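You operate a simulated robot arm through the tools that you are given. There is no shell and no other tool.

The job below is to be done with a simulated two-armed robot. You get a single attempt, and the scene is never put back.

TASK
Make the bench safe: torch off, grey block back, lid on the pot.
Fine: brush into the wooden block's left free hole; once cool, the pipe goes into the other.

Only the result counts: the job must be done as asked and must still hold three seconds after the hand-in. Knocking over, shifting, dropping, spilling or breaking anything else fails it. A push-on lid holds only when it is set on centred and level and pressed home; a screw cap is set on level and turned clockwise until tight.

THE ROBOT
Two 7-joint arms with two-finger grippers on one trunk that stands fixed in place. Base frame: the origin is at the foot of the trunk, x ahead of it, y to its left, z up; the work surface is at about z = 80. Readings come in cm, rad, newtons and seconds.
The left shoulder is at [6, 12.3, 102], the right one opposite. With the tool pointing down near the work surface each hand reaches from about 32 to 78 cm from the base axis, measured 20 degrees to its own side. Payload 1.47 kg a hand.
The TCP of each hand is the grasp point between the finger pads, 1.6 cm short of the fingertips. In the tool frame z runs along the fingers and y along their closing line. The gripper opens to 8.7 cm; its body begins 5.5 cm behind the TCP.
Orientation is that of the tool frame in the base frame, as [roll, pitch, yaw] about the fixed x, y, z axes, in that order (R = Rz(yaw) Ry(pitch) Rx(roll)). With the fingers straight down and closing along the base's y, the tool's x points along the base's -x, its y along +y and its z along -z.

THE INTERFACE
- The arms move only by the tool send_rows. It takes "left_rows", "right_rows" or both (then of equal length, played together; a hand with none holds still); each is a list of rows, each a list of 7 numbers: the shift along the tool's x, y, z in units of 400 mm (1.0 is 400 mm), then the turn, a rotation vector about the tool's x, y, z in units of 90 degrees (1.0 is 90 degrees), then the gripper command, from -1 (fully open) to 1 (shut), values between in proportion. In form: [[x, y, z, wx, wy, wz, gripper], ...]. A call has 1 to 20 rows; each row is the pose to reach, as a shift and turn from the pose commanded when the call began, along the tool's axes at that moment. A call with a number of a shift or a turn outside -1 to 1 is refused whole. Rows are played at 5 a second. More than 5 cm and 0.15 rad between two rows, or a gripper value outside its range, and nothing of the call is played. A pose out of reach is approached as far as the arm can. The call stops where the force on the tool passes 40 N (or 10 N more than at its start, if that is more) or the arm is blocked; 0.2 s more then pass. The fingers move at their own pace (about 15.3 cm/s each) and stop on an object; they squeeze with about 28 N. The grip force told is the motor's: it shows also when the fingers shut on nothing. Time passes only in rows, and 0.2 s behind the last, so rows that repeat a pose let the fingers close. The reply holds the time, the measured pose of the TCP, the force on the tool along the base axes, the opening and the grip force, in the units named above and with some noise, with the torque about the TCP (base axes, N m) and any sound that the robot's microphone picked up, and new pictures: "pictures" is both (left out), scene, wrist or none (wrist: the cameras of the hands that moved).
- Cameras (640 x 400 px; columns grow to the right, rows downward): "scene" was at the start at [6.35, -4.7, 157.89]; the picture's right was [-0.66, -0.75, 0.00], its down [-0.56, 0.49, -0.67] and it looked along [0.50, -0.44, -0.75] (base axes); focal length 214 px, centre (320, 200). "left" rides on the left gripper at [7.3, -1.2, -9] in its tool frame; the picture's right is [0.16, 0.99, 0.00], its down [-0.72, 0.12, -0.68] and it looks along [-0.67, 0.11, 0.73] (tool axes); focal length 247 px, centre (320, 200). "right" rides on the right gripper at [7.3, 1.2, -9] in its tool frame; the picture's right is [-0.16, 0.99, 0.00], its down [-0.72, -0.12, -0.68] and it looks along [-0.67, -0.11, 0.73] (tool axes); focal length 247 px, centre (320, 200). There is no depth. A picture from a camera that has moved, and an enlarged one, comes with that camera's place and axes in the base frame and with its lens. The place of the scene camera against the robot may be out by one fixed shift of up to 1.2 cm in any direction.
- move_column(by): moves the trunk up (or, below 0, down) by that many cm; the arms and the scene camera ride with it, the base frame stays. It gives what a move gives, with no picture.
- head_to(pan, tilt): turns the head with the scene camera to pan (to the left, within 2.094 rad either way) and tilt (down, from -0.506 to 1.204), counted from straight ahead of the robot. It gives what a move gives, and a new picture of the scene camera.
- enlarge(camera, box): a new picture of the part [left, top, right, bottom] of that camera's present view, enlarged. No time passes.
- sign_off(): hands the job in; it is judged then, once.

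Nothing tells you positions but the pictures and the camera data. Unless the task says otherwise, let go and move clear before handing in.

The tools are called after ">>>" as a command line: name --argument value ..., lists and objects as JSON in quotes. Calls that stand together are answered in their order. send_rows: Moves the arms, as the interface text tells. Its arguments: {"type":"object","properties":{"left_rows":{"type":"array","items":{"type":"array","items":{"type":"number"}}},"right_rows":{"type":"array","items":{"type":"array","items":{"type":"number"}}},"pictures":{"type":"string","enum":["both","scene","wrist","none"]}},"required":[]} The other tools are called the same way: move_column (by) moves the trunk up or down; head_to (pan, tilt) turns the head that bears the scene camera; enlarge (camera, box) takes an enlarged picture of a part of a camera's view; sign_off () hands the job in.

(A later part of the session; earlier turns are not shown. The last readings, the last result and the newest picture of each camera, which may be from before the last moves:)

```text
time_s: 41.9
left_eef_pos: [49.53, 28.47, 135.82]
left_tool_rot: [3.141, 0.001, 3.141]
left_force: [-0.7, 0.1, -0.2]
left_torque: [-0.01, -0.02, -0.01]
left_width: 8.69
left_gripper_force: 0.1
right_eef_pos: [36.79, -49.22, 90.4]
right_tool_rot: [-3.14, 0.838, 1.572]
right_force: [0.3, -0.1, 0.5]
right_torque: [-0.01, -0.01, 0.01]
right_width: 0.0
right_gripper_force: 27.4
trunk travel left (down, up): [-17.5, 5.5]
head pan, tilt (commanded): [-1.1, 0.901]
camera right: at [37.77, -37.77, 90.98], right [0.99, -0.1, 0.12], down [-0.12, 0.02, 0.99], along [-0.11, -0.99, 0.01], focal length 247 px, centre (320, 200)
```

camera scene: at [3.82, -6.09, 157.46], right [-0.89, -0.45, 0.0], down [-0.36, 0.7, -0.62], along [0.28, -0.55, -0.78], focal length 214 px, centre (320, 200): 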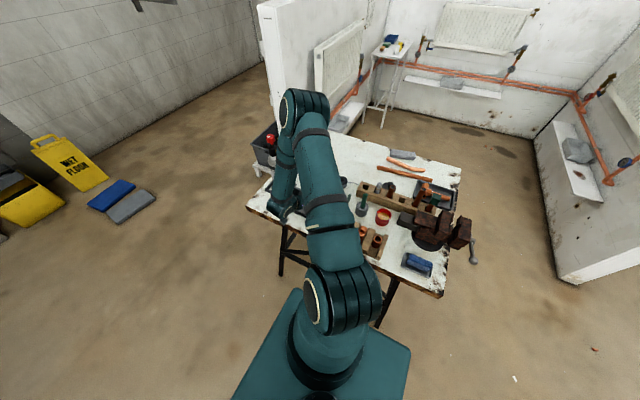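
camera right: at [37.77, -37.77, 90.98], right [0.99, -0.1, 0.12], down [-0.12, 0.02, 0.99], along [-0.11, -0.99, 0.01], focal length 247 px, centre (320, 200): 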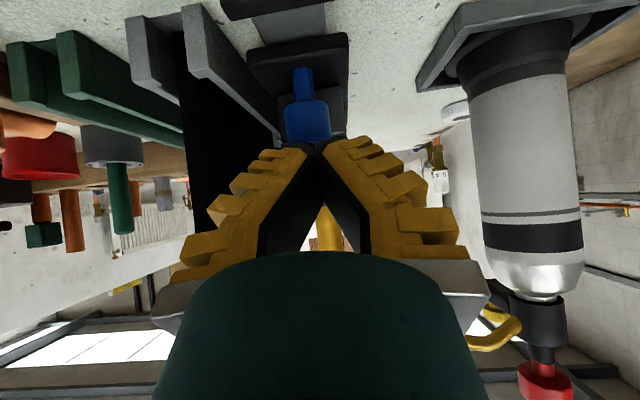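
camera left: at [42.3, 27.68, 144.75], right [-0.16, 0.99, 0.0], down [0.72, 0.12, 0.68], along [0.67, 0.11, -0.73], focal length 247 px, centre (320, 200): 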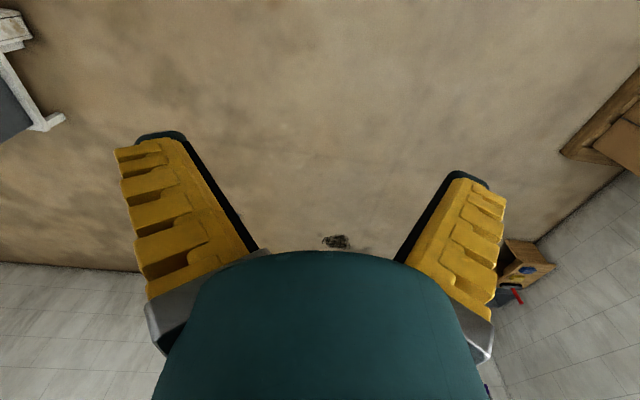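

Fingers are closed. I lower to knob height and begin pushing, first about 5 cm.

>>> send_rows --right_rows '[[0.04, 0, 0.025, 0, 0, 0, 1], [0.0825, 0, 0.05, 0, 0, 0, 1], [0.0658, 0, 0.0686, 0, 0, 0, 1], [0.0492, 0, 0.0873, 0, 0, 0, 1], [0.0325, 0, 0.1059, 0, 0, 0, 1], [0.0158, 0, 0.1245, 0, 0, 0, 1], [-0.0009, 0, 0.1431, 0, 0, 0, 1]]' --pictures "both"

```text
time_s: 43.5
left_eef_pos: [49.67, 28.47, 135.85]
left_tool_rot: [3.141, 0.001, 3.141]
left_force: [0.6, 0.3, 0.7]
left_torque: [0.0, -0.03, -0.01]
left_width: 8.69
left_gripper_force: 0.1
right_eef_pos: [36.79, -53.6, 86.45]
right_tool_rot: [-3.141, 0.839, 1.572]
right_force: [0.2, 1.8, 0.5]
right_torque: [0.01, -0.03, 0.0]
right_width: 0.0
right_gripper_force: 28.3
trunk travel left (down, up): [-17.5, 5.5]
head pan, tilt (commanded): [-1.1, 0.901]
camera scene: at [3.86, -6.24, 157.44], right [-0.89, -0.45, 0.0], down [-0.36, 0.7, -0.62], along [0.28, -0.55, -0.78], focal length 214 px, centre (320, 200)
camera right: at [37.78, -42.06, 87.02], right [0.99, -0.1, 0.12], down [-0.12, 0.02, 0.99], along [-0.11, -0.99, 0.01], focal length 247 px, centre (320, 200)
```

scene: 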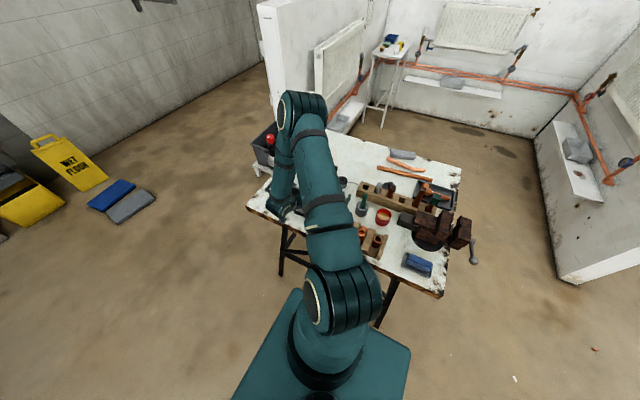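
right: 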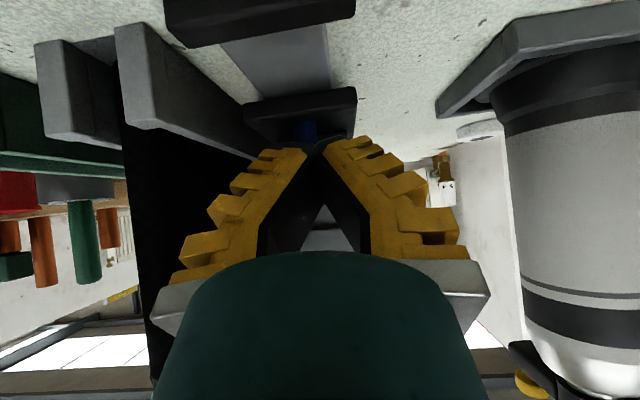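

The push takes under 2 N. I continue another 5 cm, slowly.

>>> send_rows --right_rows '[[-0.0117, 0, 0.013, 0, 0, 0, 1], [-0.0233, 0, 0.0261, 0, 0, 0, 1], [-0.035, 0, 0.0391, 0, 0, 0, 1], [-0.0467, 0, 0.0522, 0, 0, 0, 1], [-0.0584, 0, 0.0652, 0, 0, 0, 1], [-0.07, 0, 0.0782, 0, 0, 0, 1], [-0.0817, 0, 0.0913, 0, 0, 0, 1]]' --pictures "both"

```text
time_s: 45.0
left_eef_pos: [49.51, 28.5, 135.83]
left_tool_rot: [-3.141, 0.001, 3.141]
left_force: [0.2, -0.3, 0.4]
left_torque: [0.01, -0.01, -0.02]
left_width: 8.69
left_gripper_force: 0.1
right_eef_pos: [36.8, -58.65, 86.4]
right_tool_rot: [-3.141, 0.842, 1.573]
right_force: [0.4, 1.4, -0.2]
right_torque: [0.04, 0.01, -0.01]
right_width: 0.0
right_gripper_force: 27.8
trunk travel left (down, up): [-17.5, 5.5]
head pan, tilt (commanded): [-1.1, 0.901]
camera scene: at [3.86, -6.24, 157.44], right [-0.89, -0.45, 0.0], down [-0.36, 0.7, -0.62], along [0.28, -0.55, -0.78], focal length 214 px, centre (320, 200)
camera right: at [37.74, -47.03, 87.12], right [0.99, -0.1, 0.12], down [-0.12, 0.02, 0.99], along [-0.11, -0.99, 0.01], focal length 247 px, centre (320, 200)
```

scene: 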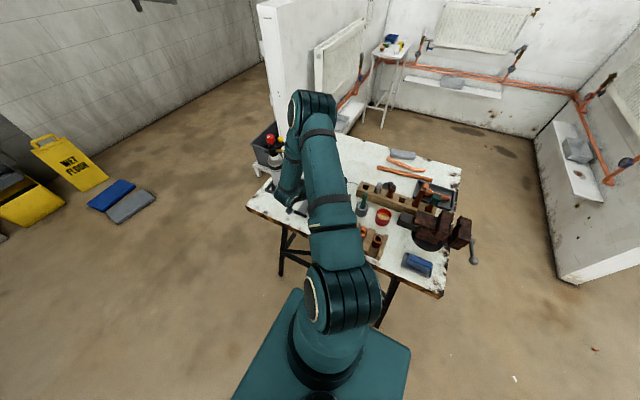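
right: 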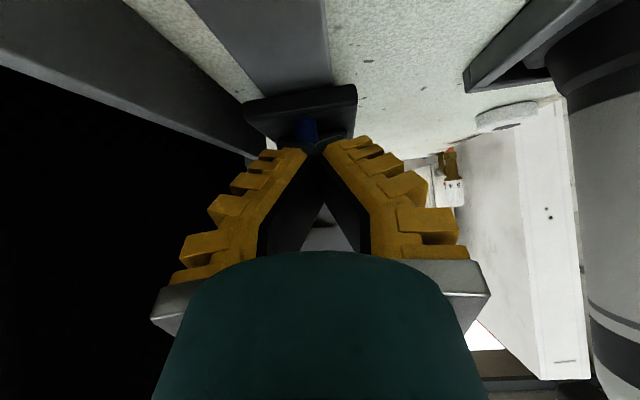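

Still under 2 N. I continue in smaller steps until the end stop is felt.

>>> send_rows --right_rows '[[-0.005, 0, 0.0056, 0, 0, 0, 1], [-0.01, 0, 0.0112, 0, 0, 0, 1], [-0.015, 0, 0.0168, 0, 0, 0, 1], [-0.02, 0, 0.0224, 0, 0, 0, 1], [-0.025, 0, 0.028, 0, 0, 0, 1]]' --pictures "none"

```text
time_s: 46.2
left_eef_pos: [49.49, 28.55, 135.93]
left_tool_rot: [-3.141, 0.001, 3.141]
left_force: [-0.4, 0.0, -0.1]
left_torque: [0.0, -0.02, -0.01]
left_width: 8.67
left_gripper_force: 0.0
right_eef_pos: [36.9, -60.07, 86.43]
right_tool_rot: [3.141, 0.841, 1.573]
right_force: [0.3, 0.2, -1.5]
right_torque: [0.0, 0.05, -0.04]
right_width: 0.03
right_gripper_force: 28.5
trunk travel left (down, up): [-17.5, 5.5]
head pan, tilt (commanded): [-1.1, 0.901]
```

>>> send_rows --right_rows '[[-0.005, 0, 0.0056, 0, 0, 0, 1], [-0.01, 0, 0.0112, 0, 0, 0, 1], [-0.015, 0, 0.0168, 0, 0, 0, 1]]' --pictures "wrist"

```text
time_s: 47.0
left_eef_pos: [49.63, 28.48, 135.73]
left_tool_rot: [3.142, 0.0, -3.142]
left_force: [-0.3, 0.0, 0.5]
left_torque: [0.02, -0.05, -0.02]
left_width: 8.67
left_gripper_force: 0.1
right_eef_pos: [36.9, -60.92, 86.35]
right_tool_rot: [3.142, 0.839, 1.571]
right_force: [-0.3, 1.6, -0.1]
right_torque: [0.0, 0.04, 0.0]
right_width: 0.0
right_gripper_force: 28.1
trunk travel left (down, up): [-17.5, 5.5]
head pan, tilt (commanded): [-1.1, 0.901]
camera right: at [37.77, -49.3, 87.11], right [0.99, -0.1, 0.12], down [-0.12, 0.02, 0.99], along [-0.11, -0.99, 0.01], focal length 247 px, centre (320, 200)
```

right: 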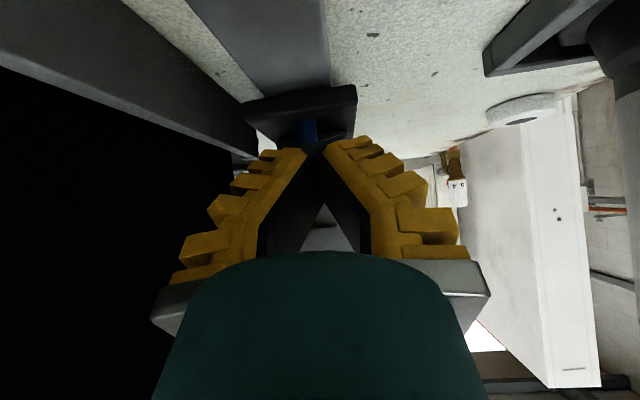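

Still sliding at low force. Continuing in small steps.

>>> send_rows --right_rows '[[-0.005, 0, 0.0056, 0, 0, 0, 1], [-0.01, 0, 0.0112, 0, 0, 0, 1], [-0.015, 0, 0.0168, 0, 0, 0, 1]]' --pictures "none"

```text
time_s: 47.9
left_eef_pos: [49.63, 28.42, 135.77]
left_tool_rot: [3.142, 0.0, -3.141]
left_force: [-0.3, -0.8, -0.2]
left_torque: [0.0, -0.04, -0.01]
left_width: 8.7
left_gripper_force: 0.1
right_eef_pos: [36.84, -61.7, 86.44]
right_tool_rot: [3.138, 0.841, 1.572]
right_force: [-0.1, 0.8, 0.5]
right_torque: [-0.06, 0.01, 0.0]
right_width: 0.01
right_gripper_force: 28.2
trunk travel left (down, up): [-17.5, 5.5]
head pan, tilt (commanded): [-1.1, 0.901]
```

>>> send_rows --right_rows '[[-0.005, 0, 0.0056, 0, 0, 0, 1], [-0.01, 0, 0.0112, 0, 0, 0, 1], [-0.015, 0, 0.0168, 0, 0, 0, 1]]' --pictures "both"

```text
time_s: 48.6
left_eef_pos: [49.52, 28.42, 135.77]
left_tool_rot: [-3.141, 0.0, -3.141]
left_force: [0.3, 0.0, -0.3]
left_torque: [0.06, 0.02, 0.01]
left_width: 8.73
left_gripper_force: 0.1
right_eef_pos: [36.83, -62.73, 86.43]
right_tool_rot: [3.142, 0.842, 1.573]
right_force: [-0.1, 0.9, -0.5]
right_torque: [0.02, 0.01, -0.02]
right_width: 0.0
right_gripper_force: 27.8
trunk travel left (down, up): [-17.5, 5.5]
head pan, tilt (commanded): [-1.1, 0.901]
camera scene: at [3.86, -6.24, 157.44], right [-0.89, -0.45, 0.0], down [-0.36, 0.7, -0.62], along [0.28, -0.55, -0.78], focal length 214 px, centre (320, 200)
camera right: at [37.78, -51.2, 87.09], right [0.99, -0.1, 0.12], down [-0.12, 0.02, 0.99], along [-0.11, -0.99, 0.01], focal length 247 px, centre (320, 200)
```

scene: 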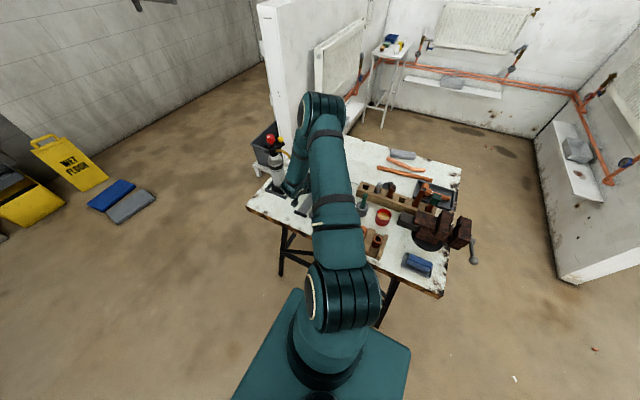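
right: 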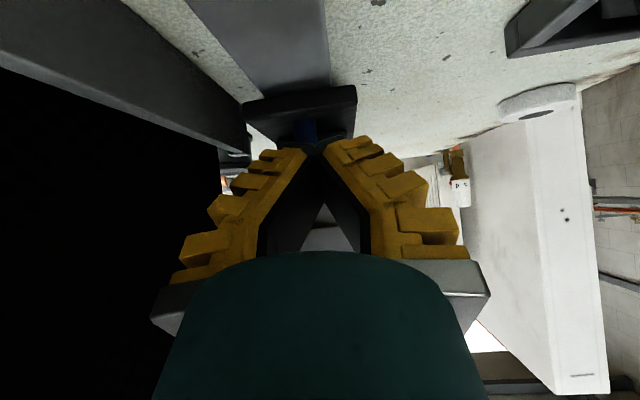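

I've moved it about 14 cm with no stop felt and the hand is nearing the nozzle, so I'll back out along the tool axis and look from above at how far the carriage is from the end stop.

>>> send_rows --right_rows '[[0.0, 0, -0.06, 0, 0, 0, 1], [0.0, 0, -0.14, 0, 0, 0, 1], [0.0, 0, -0.24, 0, 0, 0, 1], [0.0, 0, -0.34, 0, 0, 0, 1], [0.0, 0, -0.44, 0, 0, 0, 1], [-0.05, 0, -0.53, 0, 0.05, 0, 1], [-0.12, 0, -0.6, 0, 0.13, 0, 0.5], [-0.18, 0, -0.66, 0, 0.22, 0, 0], [-0.22, 0, -0.7, 0, 0.31, 0, -0.5], [-0.24, 0, -0.72, 0, 0.4, 0, -1], [-0.26, 0, -0.74, 0, 0.48, 0, -1], [-0.26, 0, -0.74, 0, 0.535, 0, -1]]' --pictures "both"

```text
time_s: 51.2
left_eef_pos: [49.66, 28.36, 135.84]
left_tool_rot: [3.141, 0.0, 3.14]
left_force: [0.4, 0.1, 0.0]
left_torque: [0.0, 0.0, -0.01]
left_width: 8.7
left_gripper_force: 0.1
right_eef_pos: [36.78, -47.68, 113.83]
right_tool_rot: [3.139, -0.001, 1.572]
right_force: [-0.1, -0.4, -0.1]
right_torque: [0.0, 0.0, 0.0]
right_width: 8.71
right_gripper_force: 0.1
trunk travel left (down, up): [-17.5, 5.5]
head pan, tilt (commanded): [-1.1, 0.901]
camera scene: at [3.9, -6.28, 157.44], right [-0.89, -0.45, 0.0], down [-0.36, 0.7, -0.62], along [0.28, -0.55, -0.78], focal length 214 px, centre (320, 200)
camera right: at [37.78, -40.37, 122.95], right [0.99, -0.16, 0.0], down [-0.12, -0.72, 0.68], along [-0.11, -0.67, -0.73], focal length 247 px, centre (320, 200)
```

scene: 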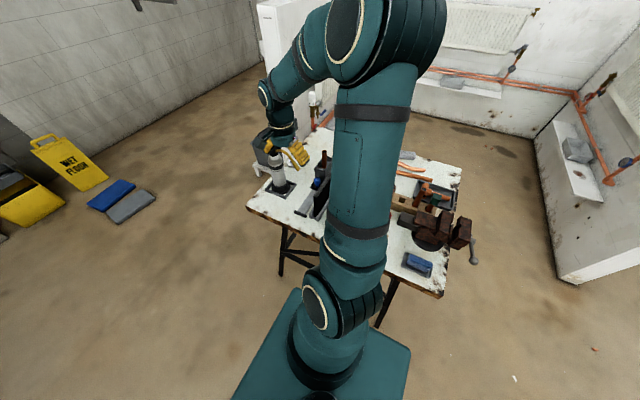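
right: 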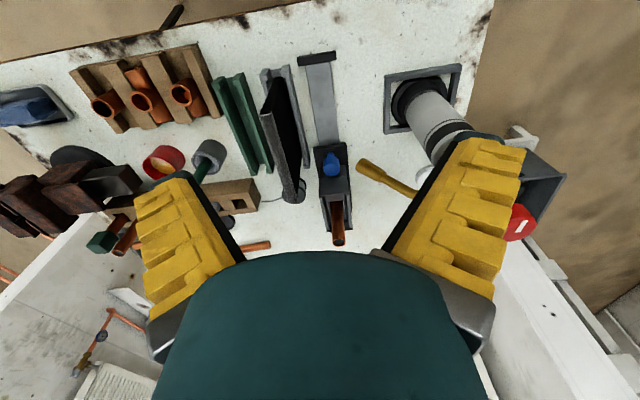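

>>> enlarge --camera "right" --box '[270, 40, 400, 260]'

>>> enlarge --camera "right" --box '[300, 130, 380, 250]'

```text
1.82 times, centred on (335, 150) of right
camera zoom: at [37.78, -40.37, 122.95], right [0.99, -0.16, 0.0], down [-0.12, -0.72, 0.68], along [-0.11, -0.67, -0.73], focal length 449 px, centre (293, 291)
```

zoom: 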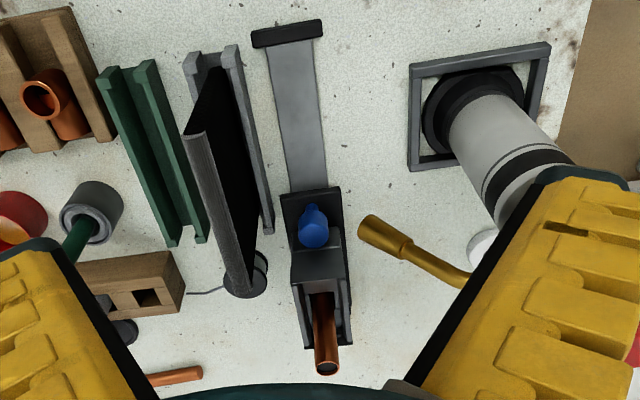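

```text
3.33 times, centred on (340, 190) of right
camera zoom: at [37.78, -40.37, 122.95], right [0.99, -0.16, 0.0], down [-0.12, -0.72, 0.68], along [-0.11, -0.67, -0.73], focal length 823 px, centre (253, 233)
```

zoom: 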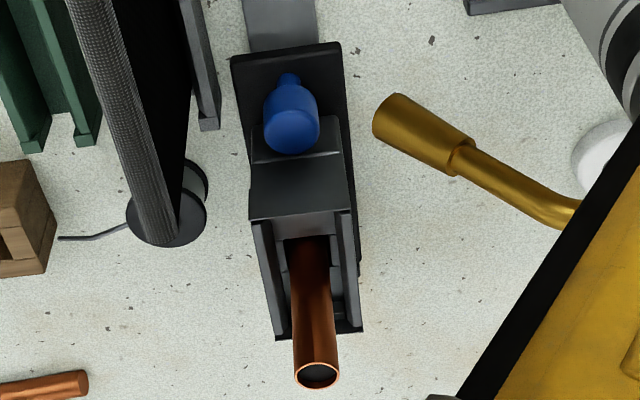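

The pipe has lost its dark heat and looks copper again. I'll view from the side to check whether the carriage has reached the far end stop.

>>> send_rows --right_rows '[[-0.0, -0.04, -0.08, 0, 0, -0.09, -1], [-0.02, -0.08, -0.16, 0, 0, -0.18, -1], [-0.05, -0.12, -0.24, 0, 0, -0.27, -1], [-0.09, -0.16, -0.3, 0, 0, -0.36, -1], [-0.13, -0.2, -0.35, 0, 0, -0.45, -1], [-0.18, -0.25, -0.35, 0, 0, -0.54, -1], [-0.23, -0.3, -0.35, 0, 0, -0.63, -1], [-0.28, -0.35, -0.35, 0, 0, -0.72, -1], [-0.33, -0.4, -0.35, 0, 0, -0.81, -1], [-0.38, -0.45, -0.35, 0, 0, -0.9, -1], [-0.43, -0.5, -0.35, 0, 0, -0.98, -1], [-0.45, -0.5, -0.35, 0, 0, -1.0, -1], [-0.45, -0.5, -0.35, 0, 0, -1.0, -1]]' --pictures "both"

```text
time_s: 54.0
left_eef_pos: [49.6, 28.49, 135.88]
left_tool_rot: [3.141, -0.001, -3.141]
left_force: [-0.8, -0.8, 0.5]
left_torque: [-0.01, -0.04, 0.02]
left_width: 8.72
left_gripper_force: 0.0
right_eef_pos: [16.61, -65.6, 127.97]
right_tool_rot: [3.141, 0.0, -3.141]
right_force: [1.0, -0.2, -0.2]
right_torque: [0.02, -0.01, -0.03]
right_width: 8.69
right_gripper_force: 0.1
trunk travel left (down, up): [-17.5, 5.5]
head pan, tilt (commanded): [-1.1, 0.901]
camera scene: at [3.83, -6.25, 157.44], right [-0.89, -0.45, 0.0], down [-0.36, 0.7, -0.62], along [0.28, -0.55, -0.78], focal length 214 px, centre (320, 200)
camera right: at [9.16, -64.5, 136.99], right [0.16, 0.99, 0.0], down [0.72, -0.11, 0.68], along [0.67, -0.11, -0.73], focal length 247 px, centre (320, 200)
```

scene: 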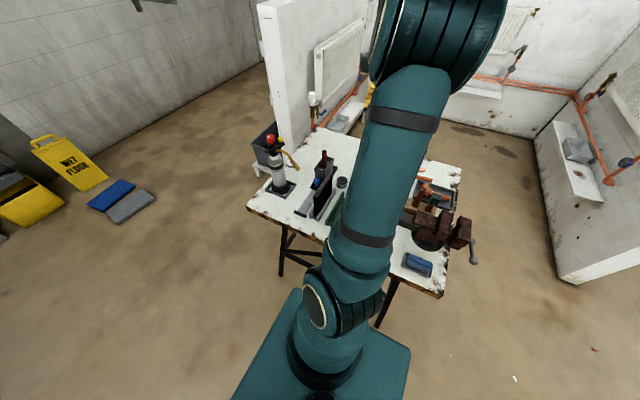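
right: 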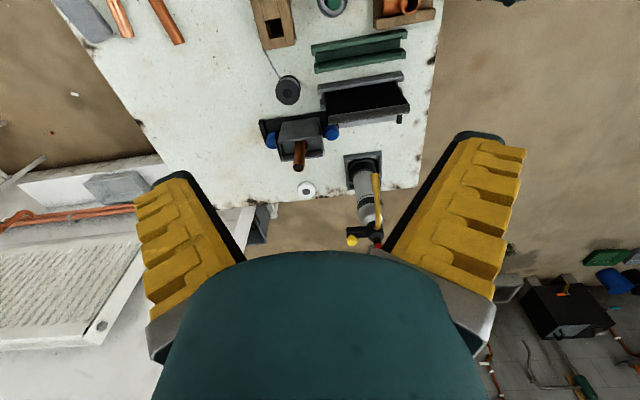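

>>> enlarge --camera "right" --box '[240, 70, 430, 190]'

>>> enlarge --camera "right" --box '[245, 105, 345, 180]'

>>> enlarge --camera "scene" --box '[245, 120, 355, 225]'

```text
3.33 times, centred on (335, 130) of right
camera zoom: at [9.16, -64.5, 136.99], right [0.16, 0.99, 0.0], down [0.72, -0.11, 0.68], along [0.67, -0.11, -0.73], focal length 823 px, centre (270, 433)
```

zoom: 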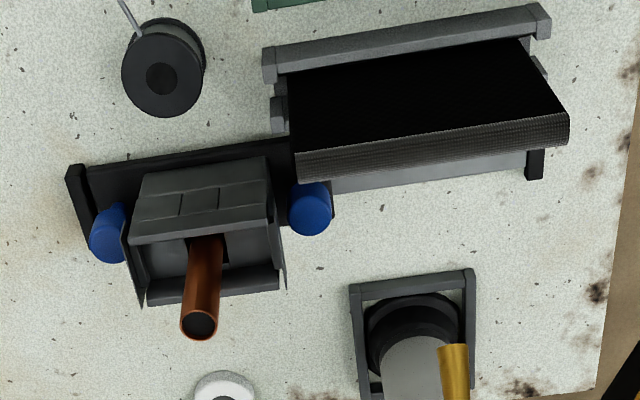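

```text
5.33 times, centred on (295, 142) of right
camera zoom: at [9.16, -64.5, 136.99], right [0.16, 0.99, 0.0], down [0.72, -0.11, 0.68], along [0.67, -0.11, -0.73], focal length 1317 px, centre (453, 507)
```

zoom: 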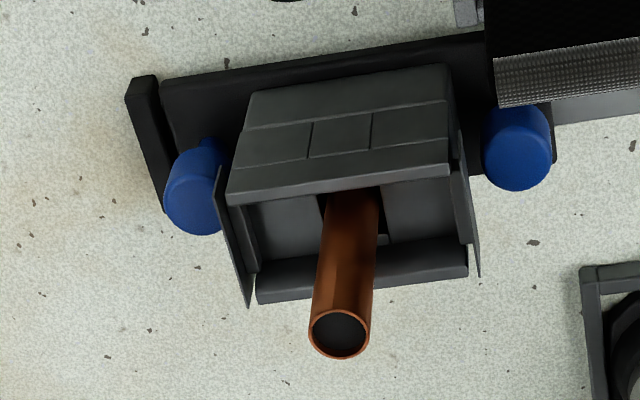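

```text
3.81 times, centred on (300, 172) of scene
camera zoom: at [3.83, -6.25, 157.44], right [-0.89, -0.45, 0.0], down [-0.36, 0.7, -0.62], along [0.28, -0.55, -0.78], focal length 817 px, centre (396, 305)
```

zoom: 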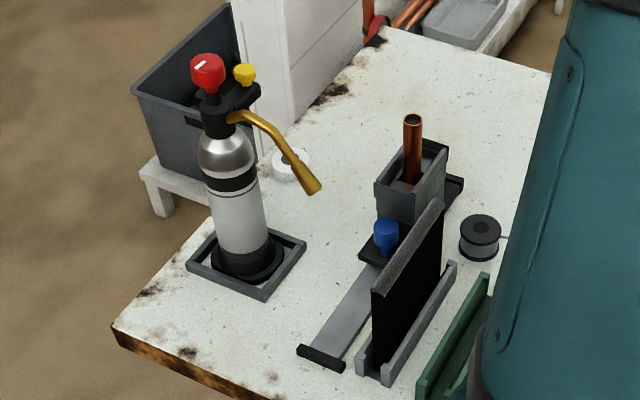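

The carriage is nearly against the far stop. I'll zoom on the gap, and also look at the slab, which looks undisturbed.

>>> enlarge --camera "right" --box '[255, 110, 295, 150]'

>>> enlarge --camera "right" --box '[240, 0, 440, 110]'

```text
10.00 times, centred on (275, 130) of right
camera zoom: at [9.16, -64.5, 136.99], right [0.16, 0.99, 0.0], down [0.72, -0.11, 0.68], along [0.67, -0.11, -0.73], focal length 2470 px, centre (770, 900)
```

zoom: 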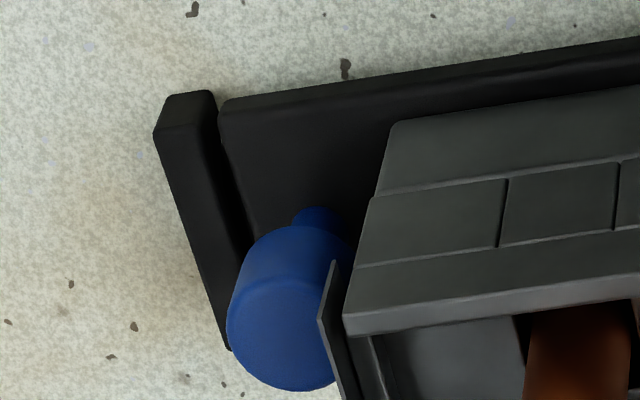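

```text
3.20 times, centred on (340, 55) of right
camera zoom: at [9.16, -64.5, 136.99], right [0.16, 0.99, 0.0], down [0.72, -0.11, 0.68], along [0.67, -0.11, -0.73], focal length 790 px, centre (256, 664)
```

zoom: 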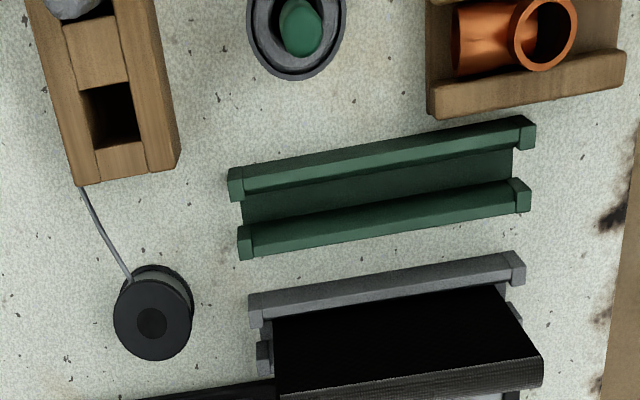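

The grey block is now against its far stop, out of the torch's line, with the slab undisturbed. Next I'll look closely at the pot, the brush cup, the wooden block and the lid.

>>> send_rows --right_rows '[[0.02, 0.05, 0, 0, 0, 0.09, -1], [0.04, 0.1, 0, 0, 0, 0.18, -1], [0.06, 0.15, 0.03, 0, 0, 0.27, -1], [0.08, 0.2, 0.06, 0, 0, 0.36, -1], [0.1, 0.25, 0.1, 0, 0, 0.45, -1], [0.12, 0.3, 0.15, 0, 0, 0.54, -1], [0.14, 0.36, 0.2, 0, 0, 0.63, -1], [0.16, 0.42, 0.25, 0, 0, 0.72, -1], [0.18, 0.48, 0.3, 0, 0, 0.81, -1], [0.2, 0.54, 0.35, 0, 0, 0.9, -1], [0.215, 0.59, 0.4, 0, 0, 0.98, -1], [0.215, 0.59, 0.4, 0, 0, 1.0, -1], [0.215, 0.59, 0.4, 0, 0, 1.0, -1]]' --pictures "both"

```text
time_s: 56.9
left_eef_pos: [49.56, 28.47, 135.74]
left_tool_rot: [3.141, 0.001, -3.14]
left_force: [0.8, 0.2, 0.5]
left_torque: [0.02, -0.02, 0.01]
left_width: 8.71
left_gripper_force: 0.0
right_eef_pos: [8.22, -41.83, 111.93]
right_tool_rot: [-3.141, 0.001, 1.571]
right_force: [0.3, -0.4, 0.9]
right_torque: [0.0, -0.03, 0.01]
right_width: 8.72
right_gripper_force: 0.0
trunk travel left (down, up): [-17.5, 5.5]
head pan, tilt (commanded): [-1.1, 0.901]
camera scene: at [3.88, -6.24, 157.44], right [-0.89, -0.45, 0.0], down [-0.36, 0.7, -0.62], along [0.28, -0.55, -0.78], focal length 214 px, centre (320, 200)
camera right: at [9.21, -34.66, 120.97], right [0.99, -0.16, 0.0], down [-0.12, -0.72, 0.68], along [-0.11, -0.67, -0.73], focal length 247 px, centre (320, 200)
```

scene: 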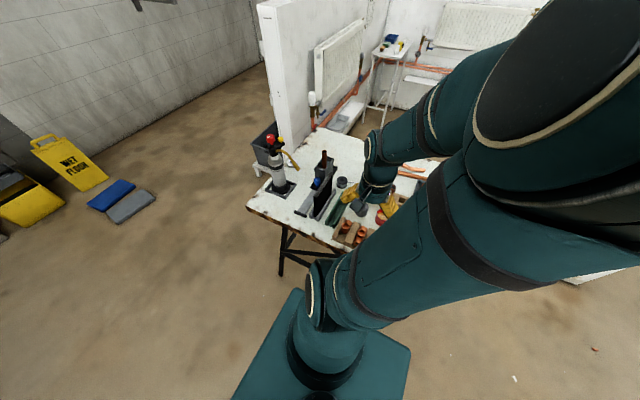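
right: 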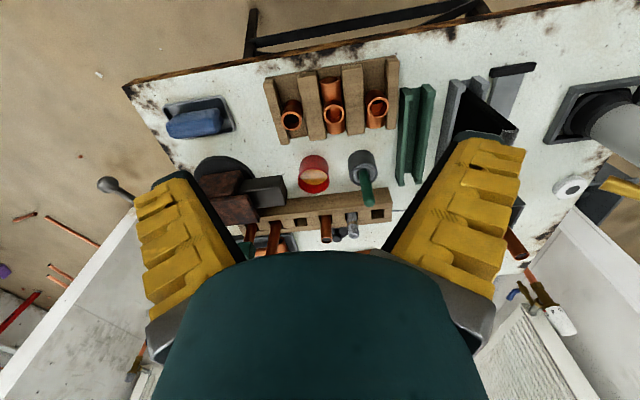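

>>> enlarge --camera "right" --box '[280, 140, 400, 250]'

>>> enlarge --camera "right" --box '[330, 140, 390, 215]'

```text
3.64 times, centred on (340, 195) of right
camera zoom: at [9.21, -34.66, 120.97], right [0.99, -0.16, 0.0], down [-0.12, -0.72, 0.68], along [-0.11, -0.67, -0.73], focal length 898 px, centre (247, 218)
```

zoom: 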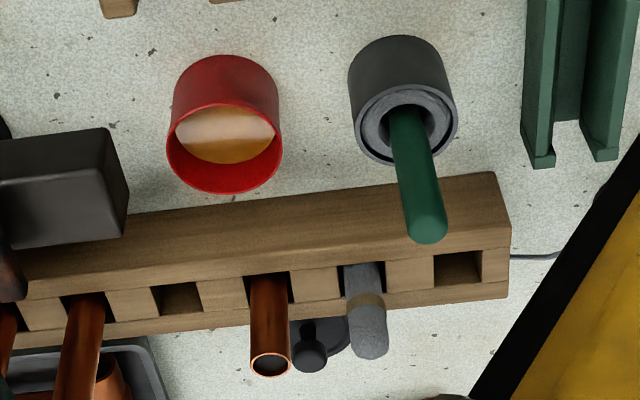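

```text
5.33 times, centred on (360, 178) of right
camera zoom: at [9.21, -34.66, 120.97], right [0.99, -0.16, 0.0], down [-0.12, -0.72, 0.68], along [-0.11, -0.67, -0.73], focal length 1317 px, centre (107, 320)
```

zoom: 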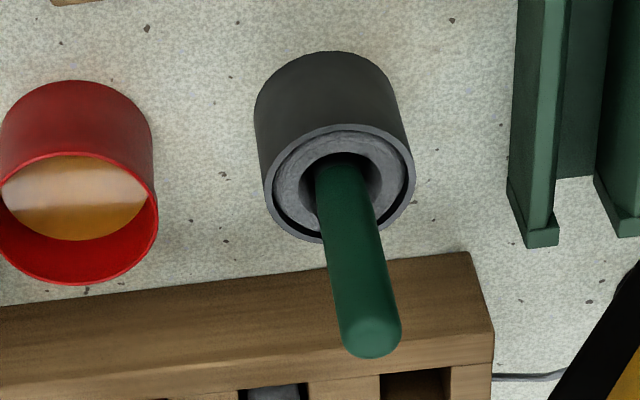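

The brush is the green-handled stick in the grey cup at about (12,-62); the pot is at about (3.4,-63.2) with its rim near z≈84. I'll move out for a closer look at the lid behind the wooden block.

>>> send_rows --right_rows '[[-0.09, -0.014, 0, 0, 0, 0, -1], [-0.18, -0.028, 0.02, 0, 0, 0, -1], [-0.27, -0.042, 0.04, 0, 0, 0, -1], [-0.36, -0.056, 0.06, 0, 0, 0, -1], [-0.45, -0.0675, 0.08, 0, 0, 0, -1], [-0.45, -0.0675, 0.08, 0, 0, 0, -1]]' --pictures "both"

>>> enlarge --camera "right" --box '[240, 60, 420, 240]'

>>> enlarge --camera "right" --box '[280, 150, 360, 230]'

```text
time_s: 58.2
left_eef_pos: [49.54, 28.65, 135.81]
left_tool_rot: [3.141, 0.001, 3.142]
left_force: [-0.2, 1.1, 0.6]
left_torque: [-0.04, -0.03, 0.0]
left_width: 8.7
left_gripper_force: 0.0
right_eef_pos: [5.44, -59.88, 108.85]
right_tool_rot: [3.14, 0.002, 1.571]
right_force: [-0.8, 0.8, 0.9]
right_torque: [0.01, 0.01, -0.02]
right_width: 8.69
right_gripper_force: 0.1
trunk travel left (down, up): [-17.5, 5.5]
head pan, tilt (commanded): [-1.1, 0.901]
camera scene: at [3.82, -6.13, 157.45], right [-0.89, -0.45, 0.0], down [-0.36, 0.7, -0.62], along [0.28, -0.55, -0.78], focal length 214 px, centre (320, 200)
camera right: at [6.38, -52.6, 117.82], right [0.99, -0.16, 0.0], down [-0.11, -0.72, 0.68], along [-0.11, -0.67, -0.73], focal length 247 px, centre (320, 200)
```

scene: 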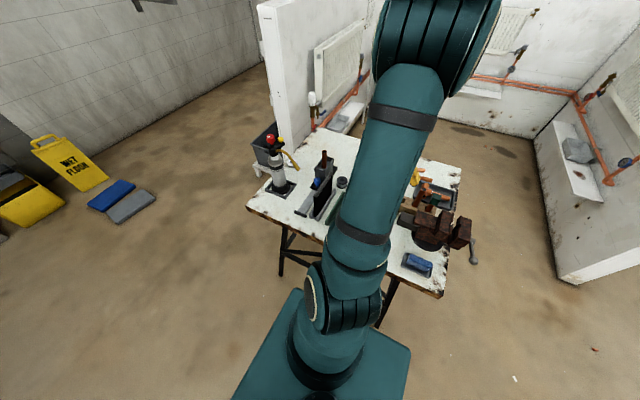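
right: 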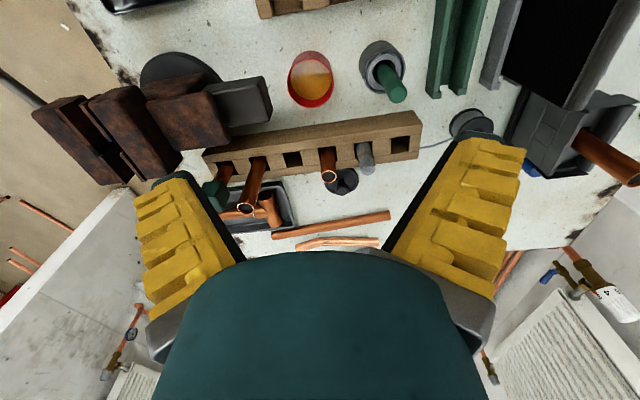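

```text
2.22 times, centred on (330, 150) of right
camera zoom: at [6.38, -52.6, 117.82], right [0.99, -0.16, 0.0], down [-0.11, -0.72, 0.68], along [-0.11, -0.67, -0.73], focal length 549 px, centre (298, 311)
```

zoom: 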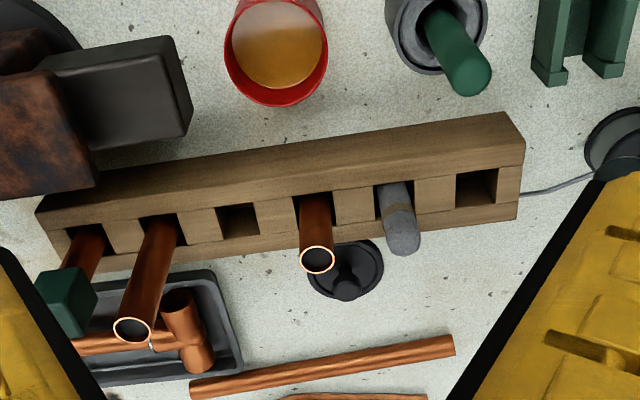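

```text
5.00 times, centred on (320, 190) of right
camera zoom: at [6.38, -52.6, 117.82], right [0.99, -0.16, 0.0], down [-0.11, -0.72, 0.68], along [-0.11, -0.67, -0.73], focal length 1235 px, centre (320, 250)
```

zoom: 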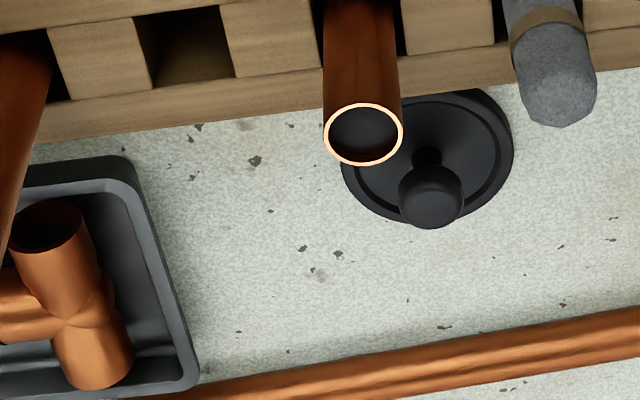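

The lid's knob is at about (5.6,-82.2), top z≈83.1, disc 6.6 cm wide; the block spans y -70.9…-76.3 with its top at z≈85.2; free holes are at x≈15.2 and x≈-1.4. I'll test reach by moving above the lid with the tool vertical.

>>> send_rows --right_rows '[[-0.045, 0, 0, 0, 0, -0.09, -1], [-0.09, 0, 0, 0, 0, -0.18, -1], [-0.14, 0, 0, 0, 0, -0.27, -1], [-0.19, 0, 0, 0, 0, -0.36, -1], [-0.24, 0, 0.02, 0, 0, -0.45, -0.8], [-0.29, 0, 0.04, 0, 0, -0.54, -0.6], [-0.34, 0, 0.06, 0, 0, -0.63, -0.4], [-0.39, 0, 0.08, 0, 0, -0.72, -0.2], [-0.44, 0, 0.1, 0, 0, -0.81, -0.1], [-0.49, 0, 0.12, 0, 0, -0.9, -0.1], [-0.53, 0.005, 0.14, 0, 0, -0.98, -0.1], [-0.5575, 0.005, 0.15, 0, 0, -1.0, -0.1], [-0.5575, 0.005, 0.15, 0, 0, -1.0, -0.1]]' --pictures "both"

```text
time_s: 61.0
left_eef_pos: [49.61, 28.46, 135.81]
left_tool_rot: [-3.141, -0.001, -3.141]
left_force: [0.2, 0.6, 0.9]
left_torque: [-0.02, -0.03, 0.0]
left_width: 8.7
left_gripper_force: 0.1
right_eef_pos: [5.7, -82.4, 102.9]
right_tool_rot: [3.141, 0.001, -3.139]
right_force: [-0.2, 0.6, 0.1]
right_torque: [0.02, 0.02, 0.0]
right_width: 5.32
right_gripper_force: 3.8
trunk travel left (down, up): [-17.5, 5.5]
head pan, tilt (commanded): [-1.1, 0.901]
camera scene: at [3.88, -6.22, 157.45], right [-0.89, -0.45, 0.0], down [-0.36, 0.7, -0.62], along [0.28, -0.55, -0.78], focal length 214 px, centre (320, 200)
camera right: at [-1.78, -81.16, 111.98], right [0.16, 0.99, 0.0], down [0.72, -0.11, 0.68], along [0.67, -0.11, -0.73], focal length 247 px, centre (320, 200)
```

scene: 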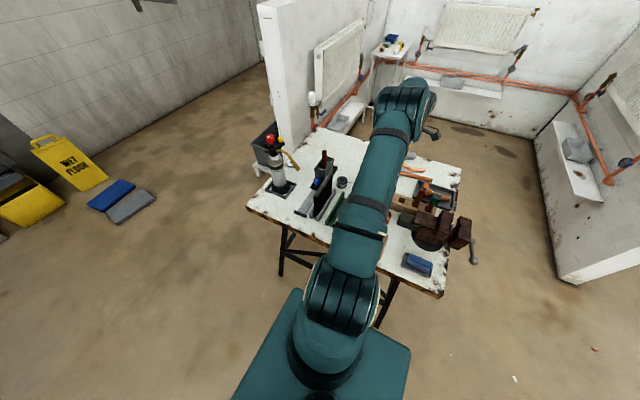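
right: 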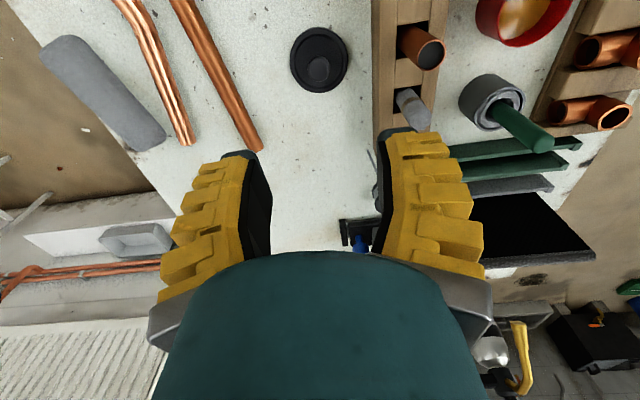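

Reach is fine here and the lid knob is almost exactly under the TCP. Zooming for precise alignment.

>>> enlarge --camera "right" --box '[270, 10, 470, 130]'

```text
3.20 times, centred on (370, 70) of right
camera zoom: at [-1.78, -81.16, 111.98], right [0.16, 0.99, 0.0], down [0.72, -0.11, 0.68], along [0.67, -0.11, -0.73], focal length 790 px, centre (160, 616)
```

zoom: 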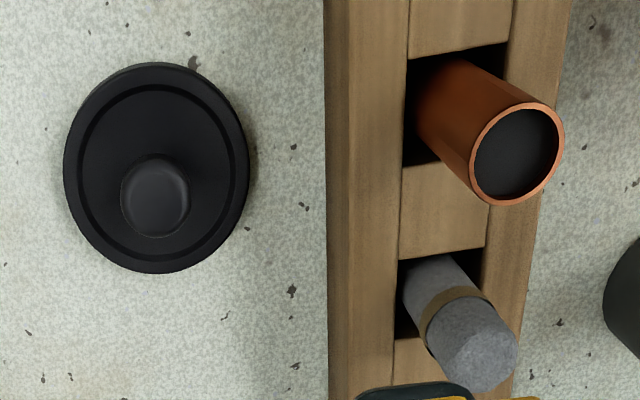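

The lid knob is about 2.1 cm wide with its top near z≈84. I descend part-way with the fingers narrowed and re-check.

>>> send_rows --right_rows '[[0.0025, -0.0025, 0.08, 0, 0, 0, 0.15], [0.0025, -0.0025, 0.16, 0, 0, 0, 0.15], [0.0025, -0.0025, 0.24, 0, 0, 0, 0.15], [0.0025, -0.0025, 0.32, 0, 0, 0, 0.15], [0.0025, -0.0025, 0.38, 0, 0, 0, 0.15], [0.0025, -0.0025, 0.38, 0, 0, 0, 0.15]]' --pictures "wrist"

>>> enlarge --camera "right" --box '[220, 80, 420, 240]'

```text
time_s: 62.5
left_eef_pos: [49.45, 28.51, 135.82]
left_tool_rot: [3.141, -0.001, -3.14]
left_force: [-0.3, 0.0, 0.0]
left_torque: [-0.03, 0.01, 0.0]
left_width: 8.7
left_gripper_force: 0.1
right_eef_pos: [5.95, -82.21, 87.67]
right_tool_rot: [-3.14, 0.001, -3.14]
right_force: [0.1, -0.5, 0.4]
right_torque: [0.0, 0.0, -0.01]
right_width: 4.27
right_gripper_force: 4.3
trunk travel left (down, up): [-17.5, 5.5]
head pan, tilt (commanded): [-1.1, 0.901]
camera right: at [-1.65, -81.05, 96.72], right [0.16, 0.99, 0.0], down [0.72, -0.11, 0.68], along [0.67, -0.11, -0.73], focal length 247 px, centre (320, 200)
```

right: 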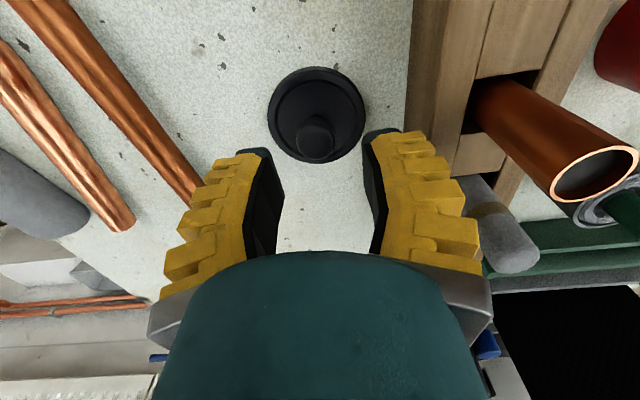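

```text
2.50 times, centred on (320, 160) of right
camera zoom: at [-1.65, -81.05, 96.72], right [0.16, 0.99, 0.0], down [0.72, -0.11, 0.68], along [0.67, -0.11, -0.73], focal length 617 px, centre (320, 300)
```

zoom: 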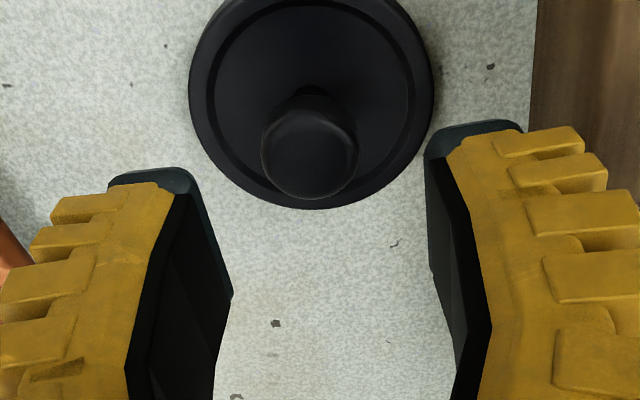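

Slight offset of 0.2 cm in y. Correcting and descending to the knob.

>>> send_rows --right_rows '[[0.0, -0.006, 0.04, 0, 0, 0, 0.15], [0.0, -0.006, 0.08, 0, 0, 0, 0.15], [0.0, -0.006, 0.105, 0, 0, 0, 0.15], [0.0, -0.006, 0.105, 0, 0, 0, 0.15]]' --pictures "wrist"

>>> enlarge --camera "right" --box '[220, 80, 420, 240]'

```text
time_s: 63.5
left_eef_pos: [49.58, 28.55, 135.92]
left_tool_rot: [3.141, 0.0, 3.141]
left_force: [0.2, 0.1, 0.2]
left_torque: [0.02, -0.01, -0.02]
left_width: 8.7
left_gripper_force: 0.0
right_eef_pos: [5.66, -82.66, 83.44]
right_tool_rot: [-3.14, -0.001, -3.14]
right_force: [0.7, 0.3, -0.1]
right_torque: [0.01, -0.01, -0.01]
right_width: 4.26
right_gripper_force: 4.5
trunk travel left (down, up): [-17.5, 5.5]
head pan, tilt (commanded): [-1.1, 0.901]
camera right: at [-1.82, -81.47, 92.5], right [0.16, 0.99, 0.0], down [0.72, -0.11, 0.68], along [0.67, -0.11, -0.73], focal length 247 px, centre (320, 200)
```

right: 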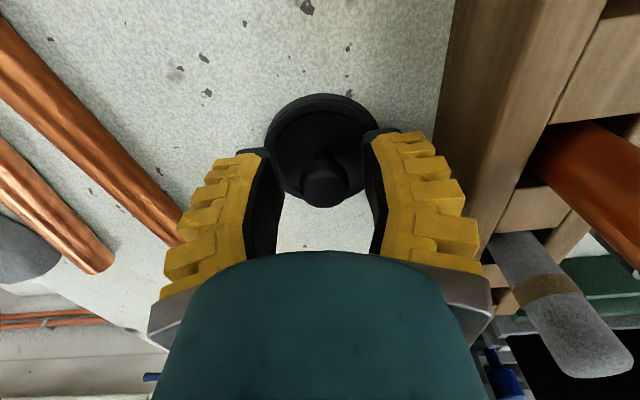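

```text
2.50 times, centred on (320, 160) of right
camera zoom: at [-1.82, -81.47, 92.5], right [0.16, 0.99, 0.0], down [0.72, -0.11, 0.68], along [0.67, -0.11, -0.73], focal length 617 px, centre (320, 300)
```

zoom: 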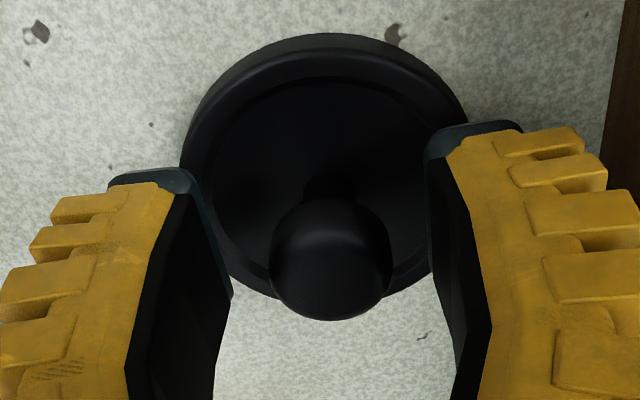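

The knob sits centred between the pads. Closing.

>>> send_rows --right_rows '[[0, 0.002, 0, 0, 0, 0, 0.4], [0, 0.003, 0, 0, 0, 0, 0.8], [0, 0.003, 0, 0, 0, 0, 0.8], [0, 0.003, 0, 0, 0, 0, 0.8]]' --pictures "wrist"

>>> enlarge --camera "right" --box '[220, 80, 420, 240]'

```text
time_s: 64.5
left_eef_pos: [49.65, 28.47, 135.82]
left_tool_rot: [-3.141, 0.0, -3.141]
left_force: [-0.5, 0.0, 0.2]
left_torque: [-0.01, 0.0, -0.03]
left_width: 8.7
left_gripper_force: 0.1
right_eef_pos: [5.65, -82.55, 83.55]
right_tool_rot: [-3.139, 0.001, -3.14]
right_force: [1.5, -1.0, 5.2]
right_torque: [-0.02, -0.28, -0.02]
right_width: 1.42
right_gripper_force: 27.5
trunk travel left (down, up): [-17.5, 5.5]
head pan, tilt (commanded): [-1.1, 0.901]
camera right: at [-1.82, -81.37, 92.53], right [0.16, 0.99, 0.0], down [0.72, -0.11, 0.68], along [0.67, -0.11, -0.73], focal length 247 px, centre (320, 200)
```

right: 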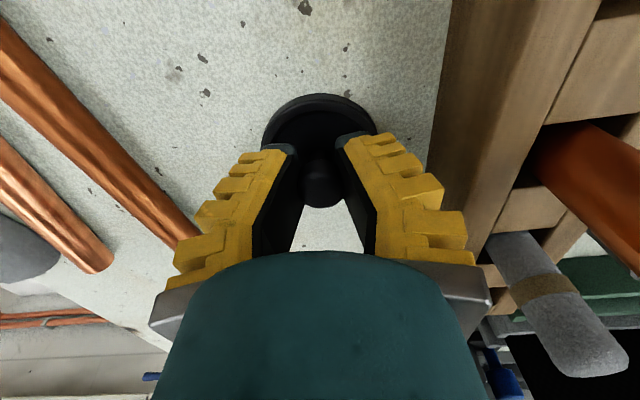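

```text
2.50 times, centred on (320, 160) of right
camera zoom: at [-1.82, -81.37, 92.53], right [0.16, 0.99, 0.0], down [0.72, -0.11, 0.68], along [0.67, -0.11, -0.73], focal length 617 px, centre (320, 300)
```

zoom: 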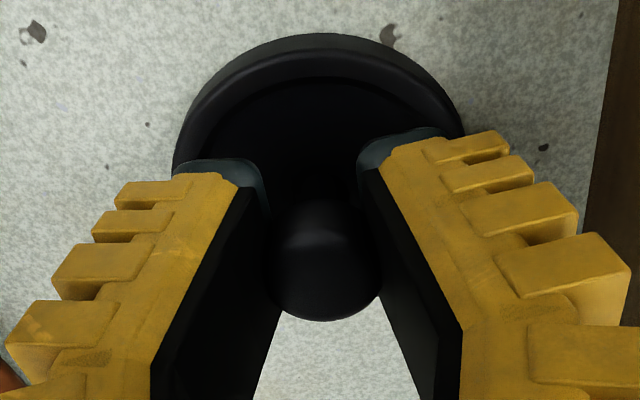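

Gripped with the tips tucked under the knob cap. Lifting slowly.

>>> send_rows --right_rows '[[0, 0, -0.02, 0, 0, 0, 0.8], [0, 0, -0.05, 0, 0, 0, 0.8], [0, 0, -0.1, 0, 0, 0, 0.8], [0, 0, -0.18, 0, 0, 0, 0.8], [0, 0, -0.28, 0, 0, 0, 0.8], [0, 0, -0.36, 0, 0, 0, 0.8], [0, 0, -0.36, 0, 0, 0, 0.8]]' --pictures "both"

>>> enlarge --camera "right" --box '[220, 80, 420, 240]'

```text
time_s: 66.0
left_eef_pos: [49.59, 28.41, 135.92]
left_tool_rot: [-3.142, -0.001, 3.141]
left_force: [0.5, -0.8, -0.3]
left_torque: [0.0, 0.02, 0.01]
left_width: 8.71
left_gripper_force: 0.1
right_eef_pos: [5.83, -82.53, 97.77]
right_tool_rot: [-3.141, 0.001, -3.14]
right_force: [0.3, -0.9, -1.0]
right_torque: [0.0, 0.01, -0.03]
right_width: 1.1
right_gripper_force: 27.6
trunk travel left (down, up): [-17.5, 5.5]
head pan, tilt (commanded): [-1.1, 0.901]
camera scene: at [3.86, -6.29, 157.44], right [-0.89, -0.45, 0.0], down [-0.36, 0.7, -0.62], along [0.28, -0.55, -0.78], focal length 214 px, centre (320, 200)
camera right: at [-1.68, -81.44, 106.81], right [0.16, 0.99, 0.0], down [0.72, -0.12, 0.68], along [0.67, -0.11, -0.73], focal length 247 px, centre (320, 200)
```

scene: 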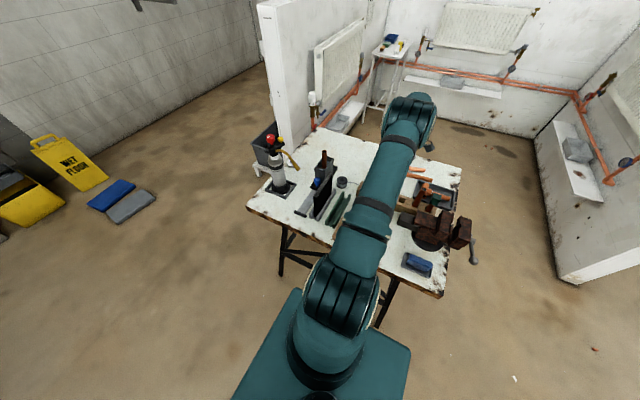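
right: 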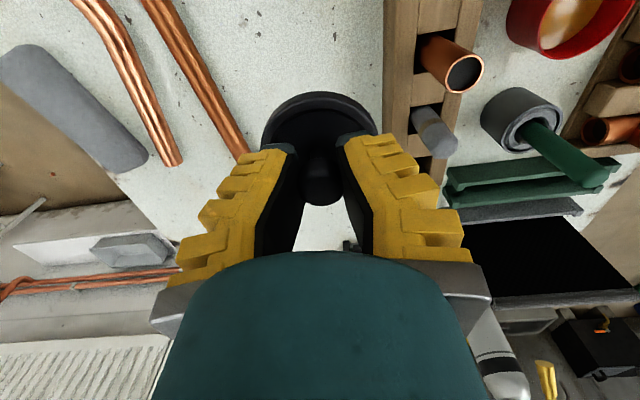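

```text
2.50 times, centred on (320, 160) of right
camera zoom: at [-1.68, -81.44, 106.81], right [0.16, 0.99, 0.0], down [0.72, -0.12, 0.68], along [0.67, -0.11, -0.73], focal length 617 px, centre (320, 300)
```

zoom: 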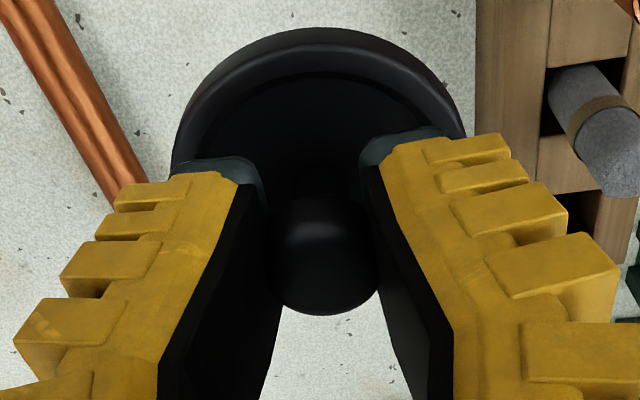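

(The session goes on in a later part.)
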